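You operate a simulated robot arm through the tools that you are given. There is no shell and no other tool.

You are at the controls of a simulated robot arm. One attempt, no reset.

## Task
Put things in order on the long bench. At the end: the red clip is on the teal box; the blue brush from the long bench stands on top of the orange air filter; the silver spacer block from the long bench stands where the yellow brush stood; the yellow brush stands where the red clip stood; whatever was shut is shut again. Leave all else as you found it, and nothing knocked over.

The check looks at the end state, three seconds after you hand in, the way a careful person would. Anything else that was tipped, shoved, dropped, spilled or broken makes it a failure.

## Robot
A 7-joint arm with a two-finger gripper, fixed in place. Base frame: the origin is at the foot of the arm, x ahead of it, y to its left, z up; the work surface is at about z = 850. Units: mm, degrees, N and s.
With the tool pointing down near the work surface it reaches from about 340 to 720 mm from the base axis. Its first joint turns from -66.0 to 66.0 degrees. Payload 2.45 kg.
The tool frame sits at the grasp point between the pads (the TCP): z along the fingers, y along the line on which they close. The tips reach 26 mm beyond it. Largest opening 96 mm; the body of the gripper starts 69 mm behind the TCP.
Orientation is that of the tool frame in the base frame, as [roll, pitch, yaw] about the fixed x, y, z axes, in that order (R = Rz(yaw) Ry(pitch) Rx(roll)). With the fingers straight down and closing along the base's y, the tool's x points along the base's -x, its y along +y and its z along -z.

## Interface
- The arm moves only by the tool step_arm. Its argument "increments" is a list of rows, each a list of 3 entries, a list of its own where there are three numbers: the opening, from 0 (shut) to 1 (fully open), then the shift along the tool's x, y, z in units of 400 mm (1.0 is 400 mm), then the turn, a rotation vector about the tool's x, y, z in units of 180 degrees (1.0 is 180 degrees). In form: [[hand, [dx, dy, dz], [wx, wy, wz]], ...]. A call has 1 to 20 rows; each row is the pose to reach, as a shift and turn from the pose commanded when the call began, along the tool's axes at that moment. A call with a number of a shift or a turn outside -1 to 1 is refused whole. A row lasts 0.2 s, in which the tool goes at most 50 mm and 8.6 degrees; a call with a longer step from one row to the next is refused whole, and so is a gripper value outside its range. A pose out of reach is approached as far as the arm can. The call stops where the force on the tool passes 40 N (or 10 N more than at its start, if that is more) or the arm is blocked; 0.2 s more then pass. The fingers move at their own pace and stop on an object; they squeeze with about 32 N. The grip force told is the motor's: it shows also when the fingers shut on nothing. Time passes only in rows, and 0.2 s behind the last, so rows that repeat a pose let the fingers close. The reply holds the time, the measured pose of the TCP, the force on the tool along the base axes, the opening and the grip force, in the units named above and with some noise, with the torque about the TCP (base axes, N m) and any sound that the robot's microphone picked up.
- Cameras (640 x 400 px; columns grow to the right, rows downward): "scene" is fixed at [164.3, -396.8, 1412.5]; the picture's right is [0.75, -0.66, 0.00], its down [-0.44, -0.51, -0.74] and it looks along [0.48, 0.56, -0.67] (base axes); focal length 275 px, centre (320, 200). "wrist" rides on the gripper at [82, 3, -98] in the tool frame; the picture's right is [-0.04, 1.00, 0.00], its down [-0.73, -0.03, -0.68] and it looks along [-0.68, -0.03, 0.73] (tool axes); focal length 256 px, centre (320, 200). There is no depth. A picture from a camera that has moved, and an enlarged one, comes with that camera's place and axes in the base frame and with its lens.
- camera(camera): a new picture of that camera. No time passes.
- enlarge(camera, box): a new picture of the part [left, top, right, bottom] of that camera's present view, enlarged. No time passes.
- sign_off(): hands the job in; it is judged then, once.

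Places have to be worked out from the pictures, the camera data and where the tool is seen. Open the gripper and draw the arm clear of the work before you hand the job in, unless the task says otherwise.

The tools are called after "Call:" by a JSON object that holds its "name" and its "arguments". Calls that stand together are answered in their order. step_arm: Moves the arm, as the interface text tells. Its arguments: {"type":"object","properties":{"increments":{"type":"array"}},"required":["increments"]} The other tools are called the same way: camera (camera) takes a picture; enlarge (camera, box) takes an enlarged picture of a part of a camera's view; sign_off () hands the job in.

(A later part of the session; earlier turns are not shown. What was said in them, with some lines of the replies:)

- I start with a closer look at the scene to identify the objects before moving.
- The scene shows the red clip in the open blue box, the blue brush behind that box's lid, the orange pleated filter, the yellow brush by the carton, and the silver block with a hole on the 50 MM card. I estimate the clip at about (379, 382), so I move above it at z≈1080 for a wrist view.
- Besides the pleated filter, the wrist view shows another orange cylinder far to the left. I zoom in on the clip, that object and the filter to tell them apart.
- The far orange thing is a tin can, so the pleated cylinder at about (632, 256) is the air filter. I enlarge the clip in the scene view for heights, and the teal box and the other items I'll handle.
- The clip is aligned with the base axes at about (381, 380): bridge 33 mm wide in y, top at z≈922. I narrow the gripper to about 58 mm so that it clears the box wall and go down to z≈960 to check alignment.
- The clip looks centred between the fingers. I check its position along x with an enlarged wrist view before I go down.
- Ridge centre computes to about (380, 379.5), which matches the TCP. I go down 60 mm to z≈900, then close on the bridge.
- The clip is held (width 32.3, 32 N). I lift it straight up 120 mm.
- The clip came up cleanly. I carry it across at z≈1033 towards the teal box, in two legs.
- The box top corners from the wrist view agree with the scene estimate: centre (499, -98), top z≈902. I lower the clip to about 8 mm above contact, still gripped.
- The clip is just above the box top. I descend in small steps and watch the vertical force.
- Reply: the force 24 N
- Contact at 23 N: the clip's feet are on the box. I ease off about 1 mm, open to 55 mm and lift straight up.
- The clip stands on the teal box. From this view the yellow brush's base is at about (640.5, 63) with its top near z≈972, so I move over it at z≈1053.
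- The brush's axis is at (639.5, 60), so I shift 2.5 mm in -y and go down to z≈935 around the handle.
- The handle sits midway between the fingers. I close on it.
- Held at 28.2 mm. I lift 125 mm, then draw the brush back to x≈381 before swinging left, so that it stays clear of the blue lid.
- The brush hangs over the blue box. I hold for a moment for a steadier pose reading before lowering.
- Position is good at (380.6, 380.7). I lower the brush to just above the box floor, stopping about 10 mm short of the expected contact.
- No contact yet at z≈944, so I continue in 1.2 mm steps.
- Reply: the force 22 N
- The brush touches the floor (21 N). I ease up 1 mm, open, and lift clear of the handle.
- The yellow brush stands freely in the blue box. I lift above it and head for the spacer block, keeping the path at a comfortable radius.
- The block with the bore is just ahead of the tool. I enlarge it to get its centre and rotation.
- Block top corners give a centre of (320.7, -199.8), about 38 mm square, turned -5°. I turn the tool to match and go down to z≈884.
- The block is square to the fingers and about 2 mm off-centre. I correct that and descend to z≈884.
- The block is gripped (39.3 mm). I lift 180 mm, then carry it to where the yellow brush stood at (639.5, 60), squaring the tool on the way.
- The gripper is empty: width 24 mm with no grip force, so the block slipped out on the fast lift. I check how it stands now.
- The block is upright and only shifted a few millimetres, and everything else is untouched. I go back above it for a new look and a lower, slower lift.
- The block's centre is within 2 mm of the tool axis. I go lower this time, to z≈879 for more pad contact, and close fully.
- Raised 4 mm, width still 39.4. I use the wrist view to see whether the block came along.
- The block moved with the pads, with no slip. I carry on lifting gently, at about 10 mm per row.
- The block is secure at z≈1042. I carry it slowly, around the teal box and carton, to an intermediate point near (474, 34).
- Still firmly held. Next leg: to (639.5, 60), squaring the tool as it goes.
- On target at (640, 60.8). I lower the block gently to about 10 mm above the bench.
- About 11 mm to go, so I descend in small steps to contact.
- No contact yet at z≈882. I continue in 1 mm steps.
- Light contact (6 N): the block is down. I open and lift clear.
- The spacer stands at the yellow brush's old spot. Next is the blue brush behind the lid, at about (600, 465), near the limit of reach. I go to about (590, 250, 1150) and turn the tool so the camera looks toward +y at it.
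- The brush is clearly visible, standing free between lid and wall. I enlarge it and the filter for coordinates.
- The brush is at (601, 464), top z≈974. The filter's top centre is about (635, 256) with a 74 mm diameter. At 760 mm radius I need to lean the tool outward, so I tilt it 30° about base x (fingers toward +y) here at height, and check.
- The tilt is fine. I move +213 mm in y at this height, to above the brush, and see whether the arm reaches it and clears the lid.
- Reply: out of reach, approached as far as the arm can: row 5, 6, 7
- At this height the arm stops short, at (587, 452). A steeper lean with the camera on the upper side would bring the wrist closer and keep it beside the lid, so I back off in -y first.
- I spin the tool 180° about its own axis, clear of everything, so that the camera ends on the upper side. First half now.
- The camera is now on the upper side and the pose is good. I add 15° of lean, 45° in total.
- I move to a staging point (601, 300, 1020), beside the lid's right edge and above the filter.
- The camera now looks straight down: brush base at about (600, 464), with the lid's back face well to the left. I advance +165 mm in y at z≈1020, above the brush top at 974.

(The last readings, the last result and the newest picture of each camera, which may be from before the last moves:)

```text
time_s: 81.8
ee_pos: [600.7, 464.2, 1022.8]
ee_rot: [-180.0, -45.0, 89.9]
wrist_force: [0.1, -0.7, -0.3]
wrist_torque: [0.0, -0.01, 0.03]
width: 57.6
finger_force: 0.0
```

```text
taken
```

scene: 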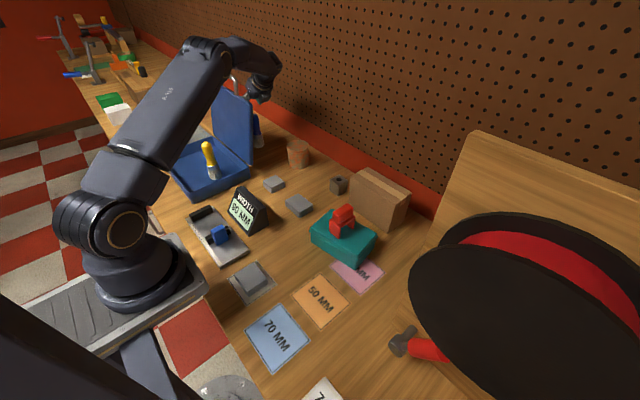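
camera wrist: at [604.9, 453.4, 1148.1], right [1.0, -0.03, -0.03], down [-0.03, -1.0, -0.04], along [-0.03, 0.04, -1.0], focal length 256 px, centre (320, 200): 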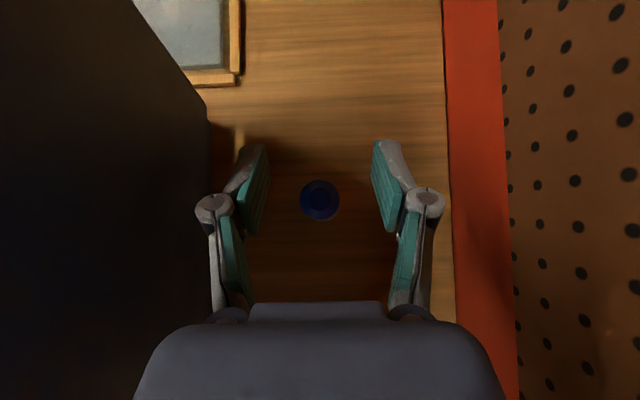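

The TCP is right above the brush. To keep the forearm higher over the lid's corner I ease the lean to 35° here, then look again.

Call:
{"name": "step_arm", "arguments": {"increments": [[0.6, [0, 0, 0], [0, -0.0278, 0]], [0.6, [0, 0, 0], [0, -0.0556, 0]], [0.6, [0, 0, 0], [0, -0.0556, 0]]]}}

Call:
{"name": "camera", "arguments": {"camera": "scene"}}

Call:
{"name": "enlarge", "arguments": {"camera": "scene", "box": [180, 20, 320, 160]}}

Call:
{"name": "camera", "arguments": {"camera": "wrist"}}

```text
time_s: 82.6
ee_pos: [601.6, 464.7, 1021.4]
ee_rot: [-180.0, -34.9, 90.0]
wrist_force: [0.1, 0.0, 0.2]
wrist_torque: [0.03, 0.03, -0.02]
width: 57.5
finger_force: 0.0
```

```text
taken
```

scene: 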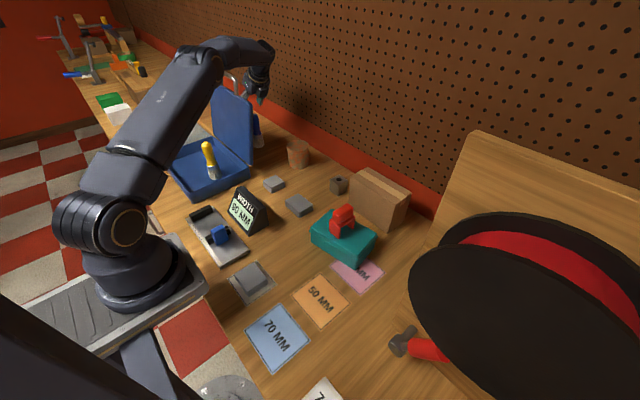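

```text
2.86 times, centred on (250, 90) of scene
camera zoom: at [164.3, -396.8, 1412.5], right [0.75, -0.66, 0.0], down [-0.44, -0.51, -0.74], along [0.48, 0.56, -0.67], focal length 787 px, centre (520, 514)
```

zoom: 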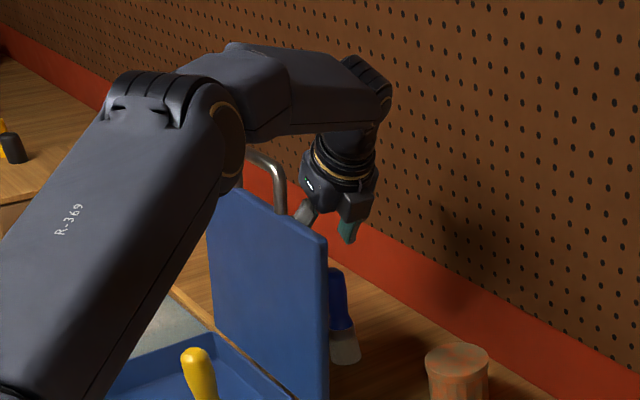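

```text
taken
camera wrist: at [604.7, 476.2, 1147.6], right [1.0, -0.03, -0.02], down [-0.03, -0.99, 0.14], along [-0.03, -0.14, -0.99], focal length 256 px, centre (320, 200)
```

wrist: 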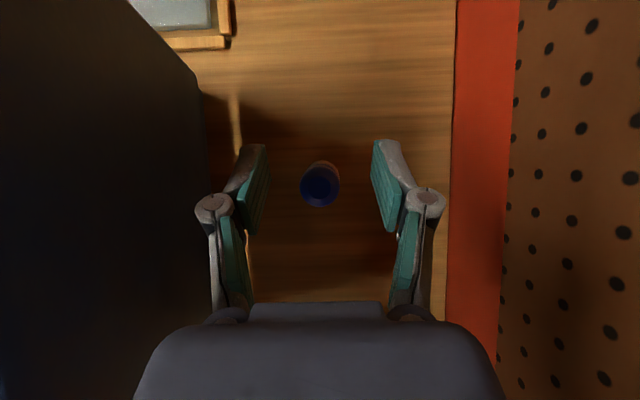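

The forearm runs well above the lid and handle, and the brush axis is at about (600, 462), centred between the fingers. I go straight down halfway and look again.

Call:
{"name": "step_arm", "arguments": {"increments": [[0.6, [-0.015, 0, 0.02], [0, 0, 0]], [0.6, [-0.035, 0, 0.047], [0, 0, 0]], [0.6, [-0.054, 0, 0.071], [0, 0, 0]], [0.6, [-0.054, 0, 0.071], [0, 0, 0]]]}}

Call:
{"name": "enlarge", "arguments": {"camera": "scene", "box": [180, 20, 320, 160]}}

Call:
{"name": "camera", "arguments": {"camera": "wrist"}}

```text
time_s: 83.6
ee_pos: [602.5, 462.6, 985.2]
ee_rot: [180.0, -35.0, 90.1]
wrist_force: [-0.3, -0.2, 0.4]
wrist_torque: [0.01, 0.03, 0.01]
width: 57.6
finger_force: 0.1
```

```text
2.86 times, centred on (250, 90) of scene
camera zoom: at [164.3, -396.8, 1412.5], right [0.75, -0.66, 0.0], down [-0.44, -0.51, -0.74], along [0.48, 0.56, -0.67], focal length 787 px, centre (520, 514)
```

zoom: 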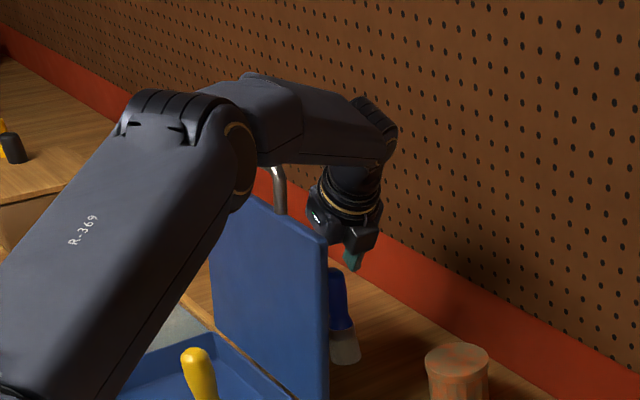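

```text
taken
camera wrist: at [605.1, 474.6, 1111.3], right [1.0, -0.03, -0.02], down [-0.03, -0.99, 0.14], along [-0.03, -0.13, -0.99], focal length 256 px, centre (320, 200)
```

wrist: 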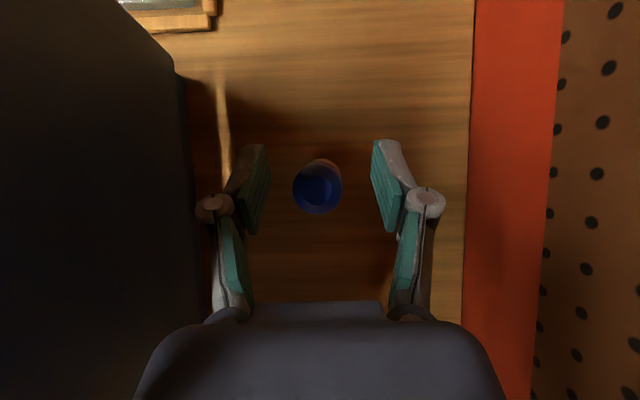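

Clearance over the lid still looks ample, with the brush about 1.5 mm to one side. I descend the last ~33 mm to z≈952.

Call:
{"name": "step_arm", "arguments": {"increments": [[0.6, [-0.016, -0.004, 0.022], [0, 0, 0]], [0.6, [-0.032, -0.004, 0.045], [0, 0, 0]], [0.6, [-0.048, -0.004, 0.068], [0, 0, 0]], [0.6, [-0.048, -0.004, 0.068], [0, 0, 0]]]}}

Call:
{"name": "enlarge", "arguments": {"camera": "scene", "box": [180, 20, 320, 160]}}

Call:
{"name": "camera", "arguments": {"camera": "wrist"}}

```text
time_s: 84.6
ee_pos: [599.1, 463.5, 951.7]
ee_rot: [-179.9, -35.0, 90.0]
wrist_force: [0.4, -0.3, -0.4]
wrist_torque: [-0.02, 0.02, 0.0]
width: 57.6
finger_force: 0.0
```

```text
2.86 times, centred on (250, 90) of scene
camera zoom: at [164.3, -396.8, 1412.5], right [0.75, -0.66, 0.0], down [-0.44, -0.51, -0.74], along [0.48, 0.56, -0.67], focal length 787 px, centre (520, 514)
```

zoom: 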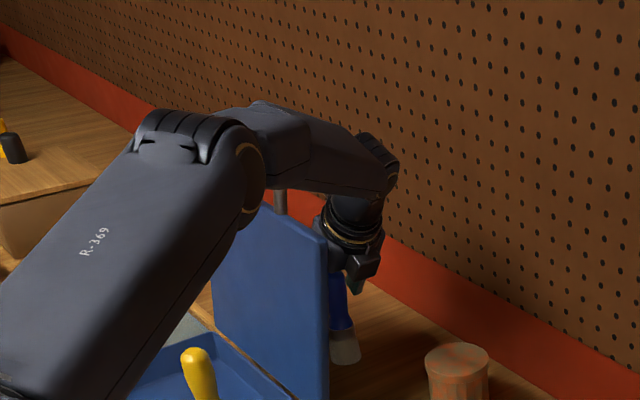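

```text
taken
camera wrist: at [603.2, 475.2, 1078.9], right [1.0, -0.03, -0.02], down [-0.03, -0.99, 0.14], along [-0.03, -0.13, -0.99], focal length 256 px, centre (320, 200)
```

wrist: 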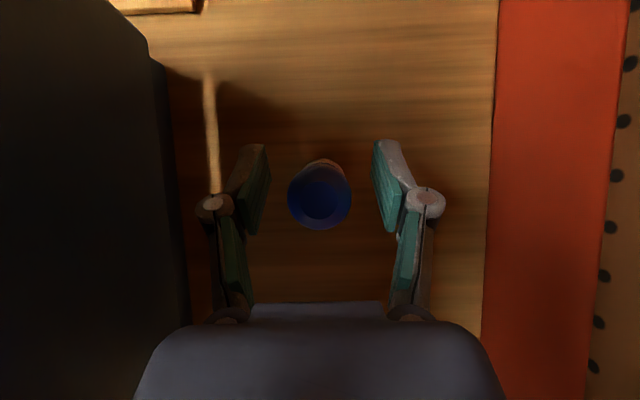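

The handle lies between the pads, TCP at z≈952. I close on it.

Call:
{"name": "step_arm", "arguments": {"increments": [[0.45, [0, 0, 0], [0, 0, 0]], [0.35, [0, 0, 0], [0, 0, 0]], [0.25, [0, 0, 0], [0, 0, 0]], [0.15, [0, 0, 0], [0, 0, 0]], [0.0, [0, 0, 0], [0, 0, 0]], [0.0, [0, 0, 0], [0, 0, 0]]]}}

Call:
{"name": "camera", "arguments": {"camera": "wrist"}}

```text
time_s: 86.0
ee_pos: [598.8, 464.7, 952.7]
ee_rot: [180.0, -35.0, 90.0]
wrist_force: [-1.0, -0.5, -0.3]
wrist_torque: [0.0, 0.02, -0.02]
width: 28.8
finger_force: 31.6
```

```text
taken
camera wrist: at [603.2, 475.3, 1079.0], right [1.0, -0.03, -0.02], down [-0.03, -0.99, 0.14], along [-0.03, -0.13, -0.99], focal length 256 px, centre (320, 200)
```

wrist: 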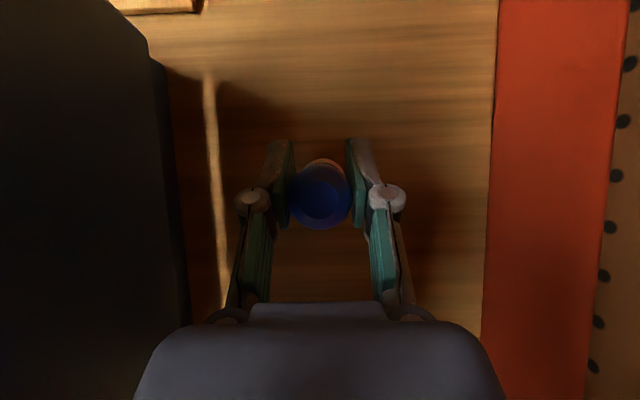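

The brush is held (28.8 mm, 32 N). I lift it straight up 60 mm, gently.

Call:
{"name": "step_arm", "arguments": {"increments": [[0, [0.004, 0, -0.006], [0, 0, 0]], [0, [0.012, 0, -0.018], [0, 0, 0]], [0, [0.026, 0, -0.037], [0, 0, 0]], [0, [0.046, 0, -0.066], [0, 0, 0]], [0, [0.066, 0, -0.094], [0, 0, 0]], [0, [0.08, 0, -0.114], [0, 0, 0]], [0, [0.086, 0, -0.1229], [0, 0, 0]], [0, [0.086, 0, -0.1229], [0, 0, 0]]]}}

Call:
{"name": "camera", "arguments": {"camera": "scene"}}

Call:
{"name": "camera", "arguments": {"camera": "wrist"}}

```text
time_s: 87.8
ee_pos: [599.4, 462.5, 1011.9]
ee_rot: [-180.0, -35.0, 90.0]
wrist_force: [-0.4, -0.5, -1.4]
wrist_torque: [0.01, -0.01, -0.04]
width: 28.7
finger_force: 32.2
```

```text
taken
```

scene: 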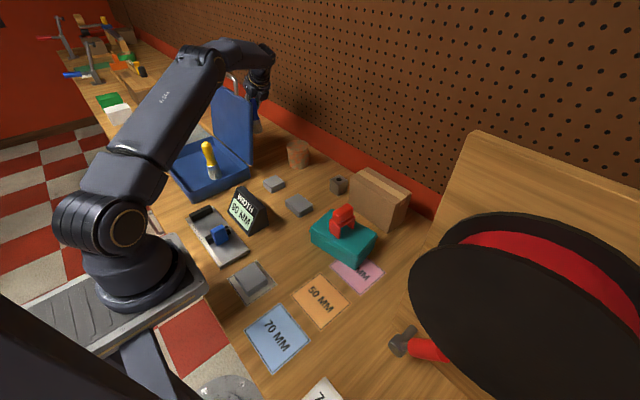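

```text
taken
camera wrist: at [603.9, 475.1, 1138.2], right [1.0, -0.03, -0.02], down [-0.03, -0.99, 0.14], along [-0.03, -0.13, -0.99], focal length 256 px, centre (320, 200)
```

wrist: 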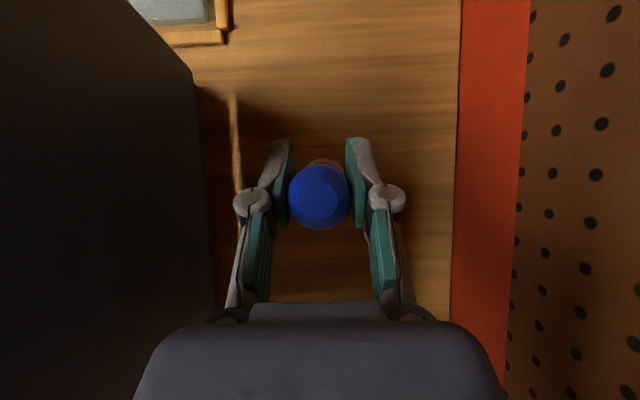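

Held well. I move back in -y while rising to z≈1057, so the brush's bottom clears the filter, then over the filter at (636, 257).

Call:
{"name": "step_arm", "arguments": {"increments": [[0, [-0.008, 0, -0.014], [0, 0, 0]], [0, [-0.028, 0, -0.047], [0, 0, 0]], [0, [-0.06, 0, -0.1], [0, 0, 0]], [0, [-0.092, 0, -0.155], [0, 0, 0]], [0, [-0.12, 0, -0.203], [0, 0, 0]], [0, [-0.135, 0, -0.228], [0, 0, 0]], [0, [-0.14, 0, -0.2357], [0, 0, 0]], [0, [-0.14, 0, -0.2357], [0, 0, 0]]]}}

Call:
{"name": "step_arm", "arguments": {"increments": [[0, [-0.012, 0.005, -0.009], [0, 0, 0]], [0, [-0.04, 0.017, -0.028], [0, 0, 0]], [0, [-0.085, 0.036, -0.06], [0, 0, 0]], [0, [-0.13, 0.055, -0.091], [0, 0, 0]], [0, [-0.175, 0.074, -0.123], [0, 0, 0]], [0, [-0.204, 0.086, -0.143], [0, 0, 0]], [0, [-0.216, 0.091, -0.1514], [0, 0, 0]], [0, [-0.216, 0.091, -0.1514], [0, 0, 0]]]}}

Call:
{"name": "camera", "arguments": {"camera": "wrist"}}

Call:
{"name": "camera", "arguments": {"camera": "scene"}}

Call:
{"name": "enlarge", "arguments": {"camera": "scene", "box": [240, 60, 360, 190]}}

```text
time_s: 89.6
ee_pos: [600.4, 364.2, 1055.8]
ee_rot: [179.9, -35.0, 89.9]
wrist_force: [0.7, 0.7, -1.1]
wrist_torque: [-0.01, 0.0, 0.01]
width: 28.6
finger_force: 31.6
```

```text
time_s: 91.4
ee_pos: [635.7, 257.8, 1056.5]
ee_rot: [179.9, -34.9, 90.0]
wrist_force: [-0.7, 0.0, -0.4]
wrist_torque: [-0.01, -0.01, 0.02]
width: 28.5
finger_force: 31.3
```

```text
taken
camera wrist: at [639.3, 269.6, 1182.9], right [1.0, -0.03, -0.02], down [-0.03, -0.99, 0.14], along [-0.03, -0.13, -0.99], focal length 256 px, centre (320, 200)
```

wrist: 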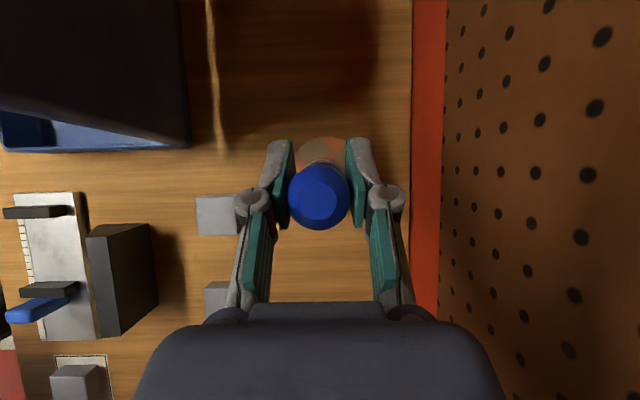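

```text
taken
```

scene: 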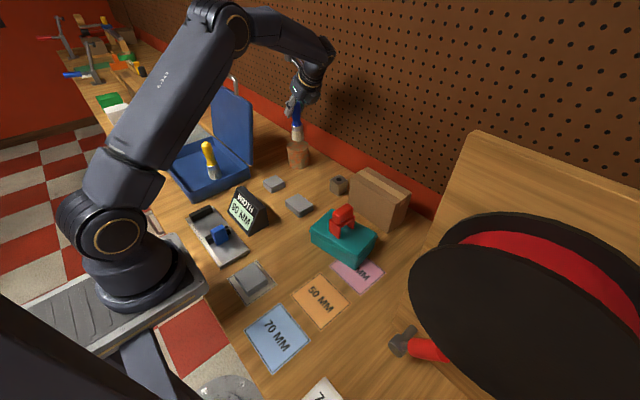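

```text
3.08 times, centred on (300, 125) of scene
camera zoom: at [164.3, -396.8, 1412.5], right [0.75, -0.66, 0.0], down [-0.44, -0.51, -0.74], along [0.48, 0.56, -0.67], focal length 847 px, centre (382, 431)
```

zoom: 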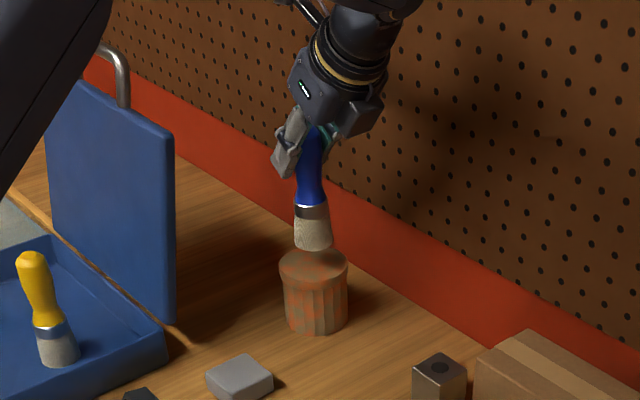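

The brush hangs over the filter, bottom about 30 mm above its top. I enlarge both views to check centring.

Call:
{"name": "enlarge", "arguments": {"camera": "wrist", "box": [260, 110, 380, 240]}}

Call:
{"name": "enlarge", "arguments": {"camera": "scene", "box": [270, 90, 330, 180]}}

```text
3.08 times, centred on (320, 175) of wrist
camera zoom: at [639.3, 269.6, 1182.9], right [1.0, -0.03, -0.02], down [-0.03, -0.99, 0.14], along [-0.03, -0.13, -0.99], focal length 788 px, centre (320, 277)
```

zoom: 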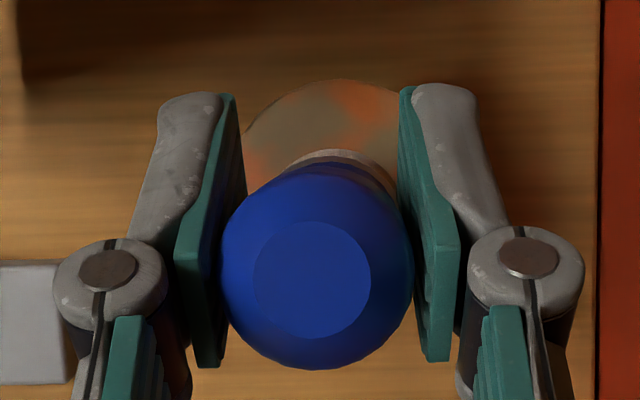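

```text
4.44 times, centred on (300, 135) of scene
camera zoom: at [164.3, -396.8, 1412.5], right [0.75, -0.66, 0.0], down [-0.44, -0.51, -0.74], along [0.48, 0.56, -0.67], focal length 1224 px, centre (409, 489)
```

zoom: 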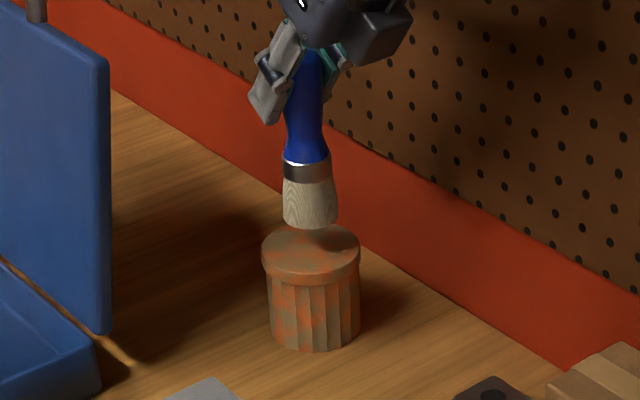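

The two views bracket the brush within about 3 mm of the filter's centre. I lower 22 mm, to about 8 mm above expected contact.

Call:
{"name": "step_arm", "arguments": {"increments": [[0, [-0.006, 0, 0.009], [0, 0, 0]], [0, [-0.016, 0, 0.023], [0, 0, 0]], [0, [-0.026, 0, 0.037], [0, 0, 0]], [0, [-0.0316, 0, 0.045], [0, 0, 0]], [0, [-0.0316, 0, 0.045], [0, 0, 0]]]}}

Call:
{"name": "enlarge", "arguments": {"camera": "scene", "box": [270, 90, 330, 180]}}

```text
time_s: 92.6
ee_pos: [635.8, 258.1, 1035.3]
ee_rot: [180.0, -35.0, 90.1]
wrist_force: [-0.7, -0.1, 0.4]
wrist_torque: [-0.02, -0.02, 0.03]
width: 28.3
finger_force: 32.0
```

```text
4.44 times, centred on (300, 135) of scene
camera zoom: at [164.3, -396.8, 1412.5], right [0.75, -0.66, 0.0], down [-0.44, -0.51, -0.74], along [0.48, 0.56, -0.67], focal length 1224 px, centre (409, 489)
```

zoom: 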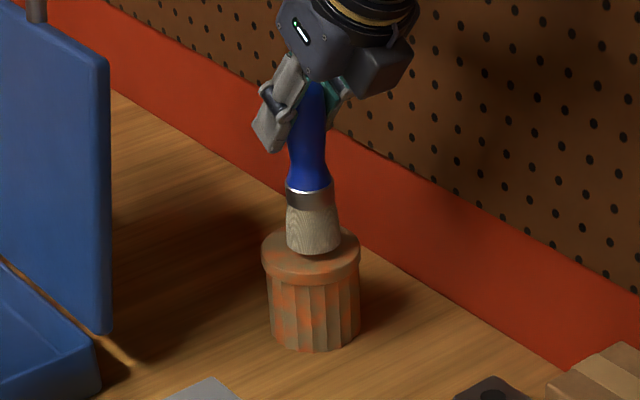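

Centring looks good. I take small downward steps and watch the force.

Call:
{"name": "step_arm", "arguments": {"increments": [[0, [-0.0022, 0, 0.003], [0, 0, 0]], [0, [-0.0043, 0, 0.0061], [0, 0, 0]], [0, [-0.0065, 0, 0.0092], [0, 0, 0]], [0, [-0.0086, 0, 0.0123], [0, 0, 0]], [0, [-0.0086, 0, 0.0123], [0, 0, 0]]]}}

Call:
{"name": "enlarge", "arguments": {"camera": "scene", "box": [270, 90, 330, 180]}}

```text
time_s: 93.8
ee_pos: [635.8, 257.8, 1029.3]
ee_rot: [-180.0, -35.0, 90.0]
wrist_force: [-0.6, 0.2, -0.8]
wrist_torque: [-0.03, 0.02, 0.05]
width: 28.0
finger_force: 31.9
```

```text
4.44 times, centred on (300, 135) of scene
camera zoom: at [164.3, -396.8, 1412.5], right [0.75, -0.66, 0.0], down [-0.44, -0.51, -0.74], along [0.48, 0.56, -0.67], focal length 1224 px, centre (409, 489)
```

zoom: 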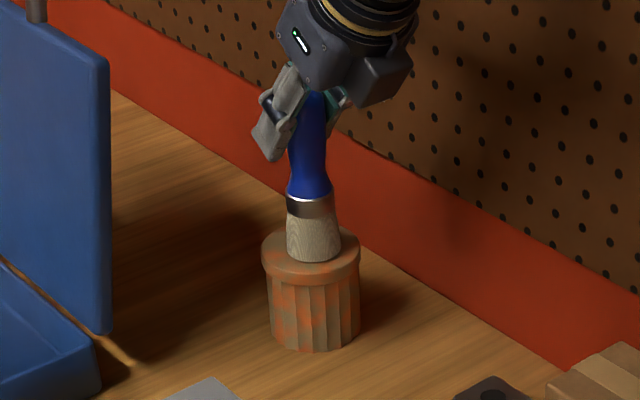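

No contact yet, so I continue in 1 mm steps for another 4 mm.

Call:
{"name": "step_arm", "arguments": {"increments": [[0, [-0.0014, 0, 0.002], [0, 0, 0]], [0, [-0.0029, 0, 0.0041], [0, 0, 0]], [0, [-0.0043, 0, 0.0061], [0, 0, 0]], [0, [-0.0057, 0, 0.0082], [0, 0, 0]], [0, [-0.0057, 0, 0.0082], [0, 0, 0]]]}}

```text
time_s: 95.0
ee_pos: [635.7, 258.0, 1027.0]
ee_rot: [179.7, -35.1, 90.0]
wrist_force: [0.1, -2.7, 16.6]
wrist_torque: [-0.53, 0.18, 0.1]
width: 28.4
finger_force: 32.4
```

Contact: 16.6 N. I check the stance, then ease up slightly before releasing.

Call:
{"name": "step_arm", "arguments": {"increments": [[0, [0.0011, 0, -0.0016], [0, 0, 0]], [0, [0.0017, 0, -0.0025], [0, 0, 0]], [0, [0.0017, 0, -0.0025], [0, 0, 0]]]}}

Call:
{"name": "enlarge", "arguments": {"camera": "scene", "box": [270, 90, 330, 180]}}

Call:
{"name": "enlarge", "arguments": {"camera": "wrist", "box": [260, 110, 380, 240]}}

```text
time_s: 95.8
ee_pos: [635.7, 257.6, 1026.2]
ee_rot: [-180.0, -35.1, 90.0]
wrist_force: [0.2, 0.2, 16.8]
wrist_torque: [-0.17, 0.13, 0.01]
width: 27.9
finger_force: 32.1
```

```text
4.44 times, centred on (300, 135) of scene
camera zoom: at [164.0, -396.9, 1412.5], right [0.75, -0.66, 0.0], down [-0.44, -0.51, -0.74], along [0.49, 0.56, -0.67], focal length 1224 px, centre (409, 489)
```

zoom: 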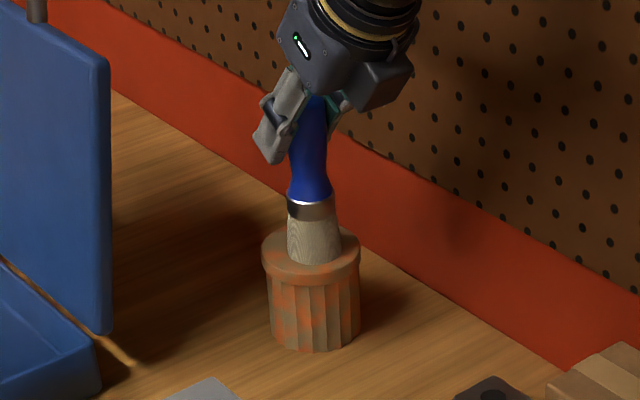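

```text
3.08 times, centred on (320, 175) of wrist
camera zoom: at [639.6, 269.2, 1152.9], right [1.0, -0.03, -0.02], down [-0.03, -0.99, 0.13], along [-0.03, -0.13, -0.99], focal length 788 px, centre (320, 277)
```

zoom: 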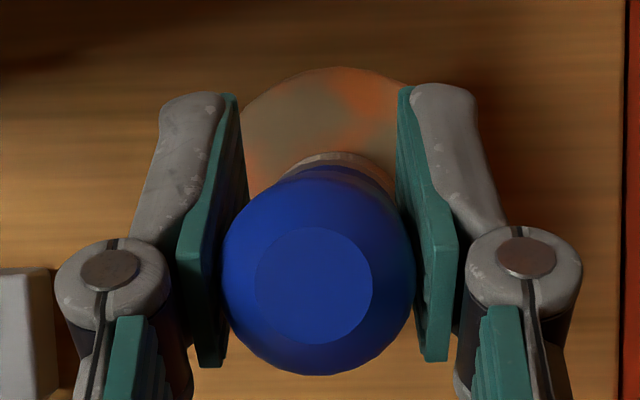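

The brush sits centred on the filter, but there is still 17 N of press, so I ease up a little more and then open.

Call:
{"name": "step_arm", "arguments": {"increments": [[0, [0.0012, 0, -0.0017], [0, 0, 0]], [0, [0.002, 0, -0.0028], [0, 0, 0]], [0, [0.002, 0, -0.0028], [0, 0, 0]]]}}

```text
time_s: 96.6
ee_pos: [635.5, 257.9, 1025.9]
ee_rot: [-179.9, -34.9, 89.8]
wrist_force: [0.4, 1.7, 3.6]
wrist_torque: [0.15, 0.11, 0.01]
width: 28.0
finger_force: 31.6
```

Only 3.6 N remains. I open gradually.

Call:
{"name": "step_arm", "arguments": {"increments": [[0.3, [0, 0, 0], [0, 0, 0]], [0.35, [0, 0, 0], [0, 0, 0]], [0.45, [0, 0, 0], [0, 0, 0]], [0.6, [0, 0, 0], [0, 0, 0]], [0.6, [0, 0, 0], [0, 0, 0]]]}}

Call:
{"name": "camera", "arguments": {"camera": "wrist"}}

Call:
{"name": "enlarge", "arguments": {"camera": "scene", "box": [270, 90, 330, 180]}}

```text
time_s: 97.8
ee_pos: [636.8, 257.5, 1027.0]
ee_rot: [-180.0, -35.0, 90.0]
wrist_force: [0.6, -0.6, -0.1]
wrist_torque: [0.0, -0.01, -0.03]
width: 57.4
finger_force: 0.1
```

```text
taken
camera wrist: at [640.2, 269.0, 1154.0], right [1.0, -0.03, -0.02], down [-0.03, -0.99, 0.14], along [-0.03, -0.13, -0.99], focal length 256 px, centre (320, 200)
```

wrist: 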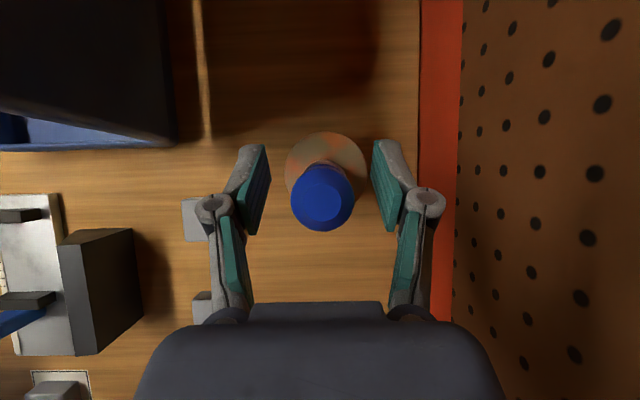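

```text
4.44 times, centred on (300, 135) of scene
camera zoom: at [164.3, -396.8, 1412.5], right [0.75, -0.66, 0.0], down [-0.44, -0.51, -0.74], along [0.48, 0.56, -0.67], focal length 1224 px, centre (409, 489)
```

zoom: 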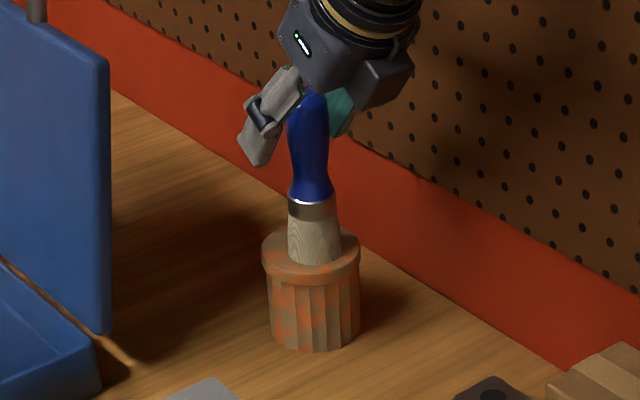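

The brush stands on its own. I withdraw back along the tool axis, then upright the tool and retreat.

Call:
{"name": "step_arm", "arguments": {"increments": [[0.6, [0, 0, -0.03], [0, 0, 0]], [0.6, [0, 0, -0.08], [0, 0, 0]], [0.6, [0, 0, -0.15], [0, 0, 0]], [0.6, [0, 0, -0.24], [0, 0, 0]], [0.6, [0, 0, -0.33], [0, 0, 0]], [0.6, [0, 0, -0.33], [0, 0, 0]]]}}

Call:
{"name": "camera", "arguments": {"camera": "wrist"}}

Call:
{"name": "camera", "arguments": {"camera": "scene"}}

```text
time_s: 99.2
ee_pos: [635.4, 182.1, 1135.3]
ee_rot: [179.9, -35.1, 90.0]
wrist_force: [-0.1, -0.2, -0.2]
wrist_torque: [0.0, -0.01, -0.02]
width: 57.6
finger_force: 0.1
```

```text
taken
camera wrist: at [640.1, 193.4, 1262.0], right [1.0, -0.03, -0.02], down [-0.03, -0.99, 0.14], along [-0.03, -0.13, -0.99], focal length 256 px, centre (320, 200)
```

wrist: 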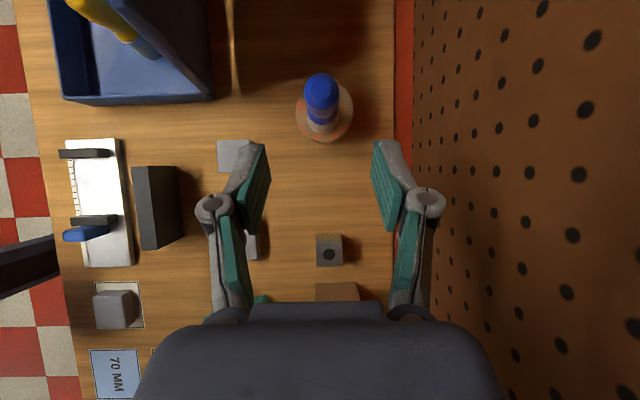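

```text
taken
```

scene: 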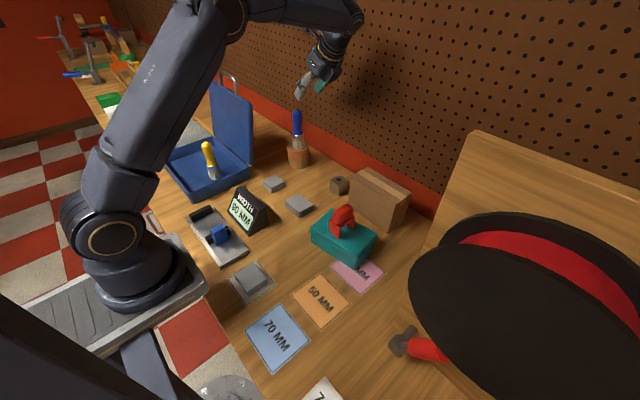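

All items are in place. I level the tool and then draw the arm back and up.

Call:
{"name": "step_arm", "arguments": {"increments": [[0.6, [0, 0, 0], [0, -0.039, 0]], [0.6, [0, 0, 0], [0, -0.078, 0]], [0.6, [0, 0, 0], [0, -0.117, 0]], [0.6, [0, 0, 0], [0, -0.156, 0]], [0.6, [0, 0, 0], [0, -0.1944, 0]], [0.6, [0, 0, 0], [0, -0.1944, 0]]]}}

Call:
{"name": "step_arm", "arguments": {"increments": [[0.8, [-0.02, -0.1, -0.03], [0, 0, 0]], [1, [-0.04, -0.2, -0.06], [0, 0, 0]], [1, [-0.06, -0.3, -0.09], [0, 0, 0]], [1, [-0.08, -0.4, -0.12], [0, 0, 0]], [1, [-0.1, -0.48, -0.15], [0, 0, 0]], [1, [-0.1, -0.48, -0.15], [0, 0, 0]]]}}

Call:
{"name": "camera", "arguments": {"camera": "scene"}}

Call:
{"name": "enlarge", "arguments": {"camera": "scene", "box": [140, 70, 320, 220]}}

Call:
{"name": "enlarge", "arguments": {"camera": "scene", "box": [260, 100, 420, 280]}}

Call:
{"name": "enlarge", "arguments": {"camera": "scene", "box": [180, 180, 420, 400]}}

```text
time_s: 100.6
ee_pos: [636.1, 181.4, 1134.8]
ee_rot: [-180.0, 0.2, 90.0]
wrist_force: [-0.3, -0.1, 0.6]
wrist_torque: [0.01, 0.0, 0.02]
width: 57.6
finger_force: 0.0
```

```text
time_s: 102.0
ee_pos: [443.9, 142.4, 1194.2]
ee_rot: [-180.0, 0.0, 90.1]
wrist_force: [-0.8, 0.1, 0.9]
wrist_torque: [0.02, -0.01, 0.0]
width: 96.2
finger_force: 0.2
```

```text
taken
```

scene: 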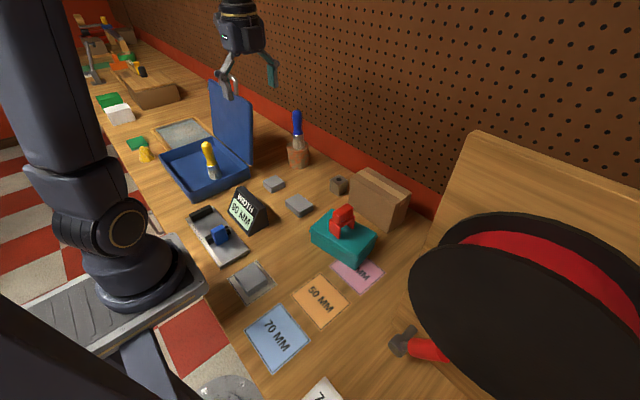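

```text
2.67 times, centred on (230, 145) of scene
camera zoom: at [164.3, -396.8, 1412.5], right [0.75, -0.66, 0.0], down [-0.44, -0.51, -0.74], along [0.48, 0.56, -0.67], focal length 734 px, centre (560, 347)
```

zoom: 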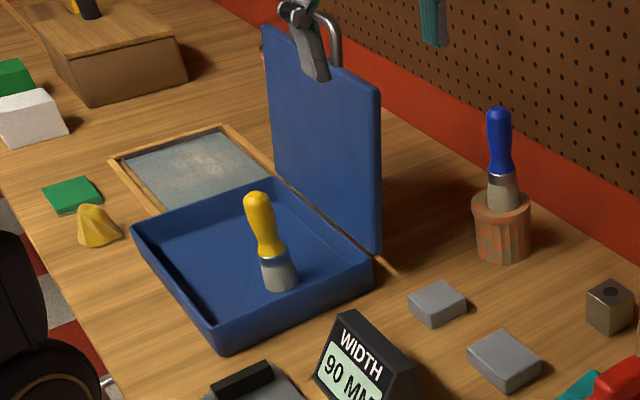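

```text
2.22 times, centred on (340, 190) of scene
camera zoom: at [164.3, -396.8, 1412.5], right [0.75, -0.66, 0.0], down [-0.44, -0.51, -0.74], along [0.48, 0.56, -0.67], focal length 612 px, centre (276, 222)
```

zoom: 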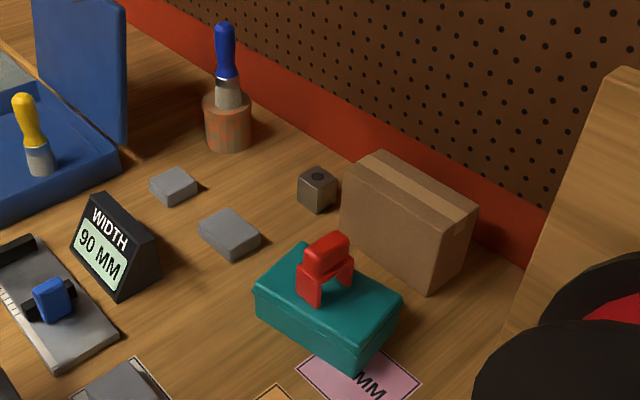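

```text
1.82 times, centred on (300, 290) of scene
camera zoom: at [164.3, -396.8, 1412.5], right [0.75, -0.66, 0.0], down [-0.44, -0.51, -0.74], along [0.48, 0.56, -0.67], focal length 501 px, centre (356, 36)
```

zoom: 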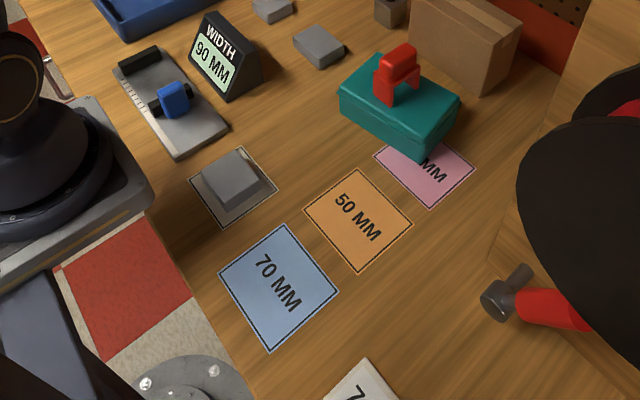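

All four placements hold: the clip is on the shut teal box, the yellow brush is where the clip stood, the block is where the yellow brush stood, and the blue brush is on the filter. The gauge, cards, boxes and open blue lid look as they did at the start. The gripper is open and clear, so I hand in.

Call:
{"name": "sign_off", "arguments": {}}

```text
The job is handed in.
```

I've handed the job in. In the last pictures, all four items stood where you asked:

- **Red clip:** on top of the teal box, which stayed shut throughout.
- **Yellow brush:** upright in the open blue box, where the clip stood.
- **Silver spacer block:** upright on the bench, where the yellow brush stood.
- **Blue brush:** upright on top of the orange air filter, within a few millimetres of its centre.

On the first try, the spacer block slipped out of the gripper during the lift. It stayed upright and moved only a few millimetres. I gripped it lower and lifted it slowly the second time, and it held.

I opened nothing, so there was nothing to shut again. The blue box's lid is still open, as it was at the start. Everything else looked unmoved in the last pictures, and the arm is drawn clear with the gripper open.
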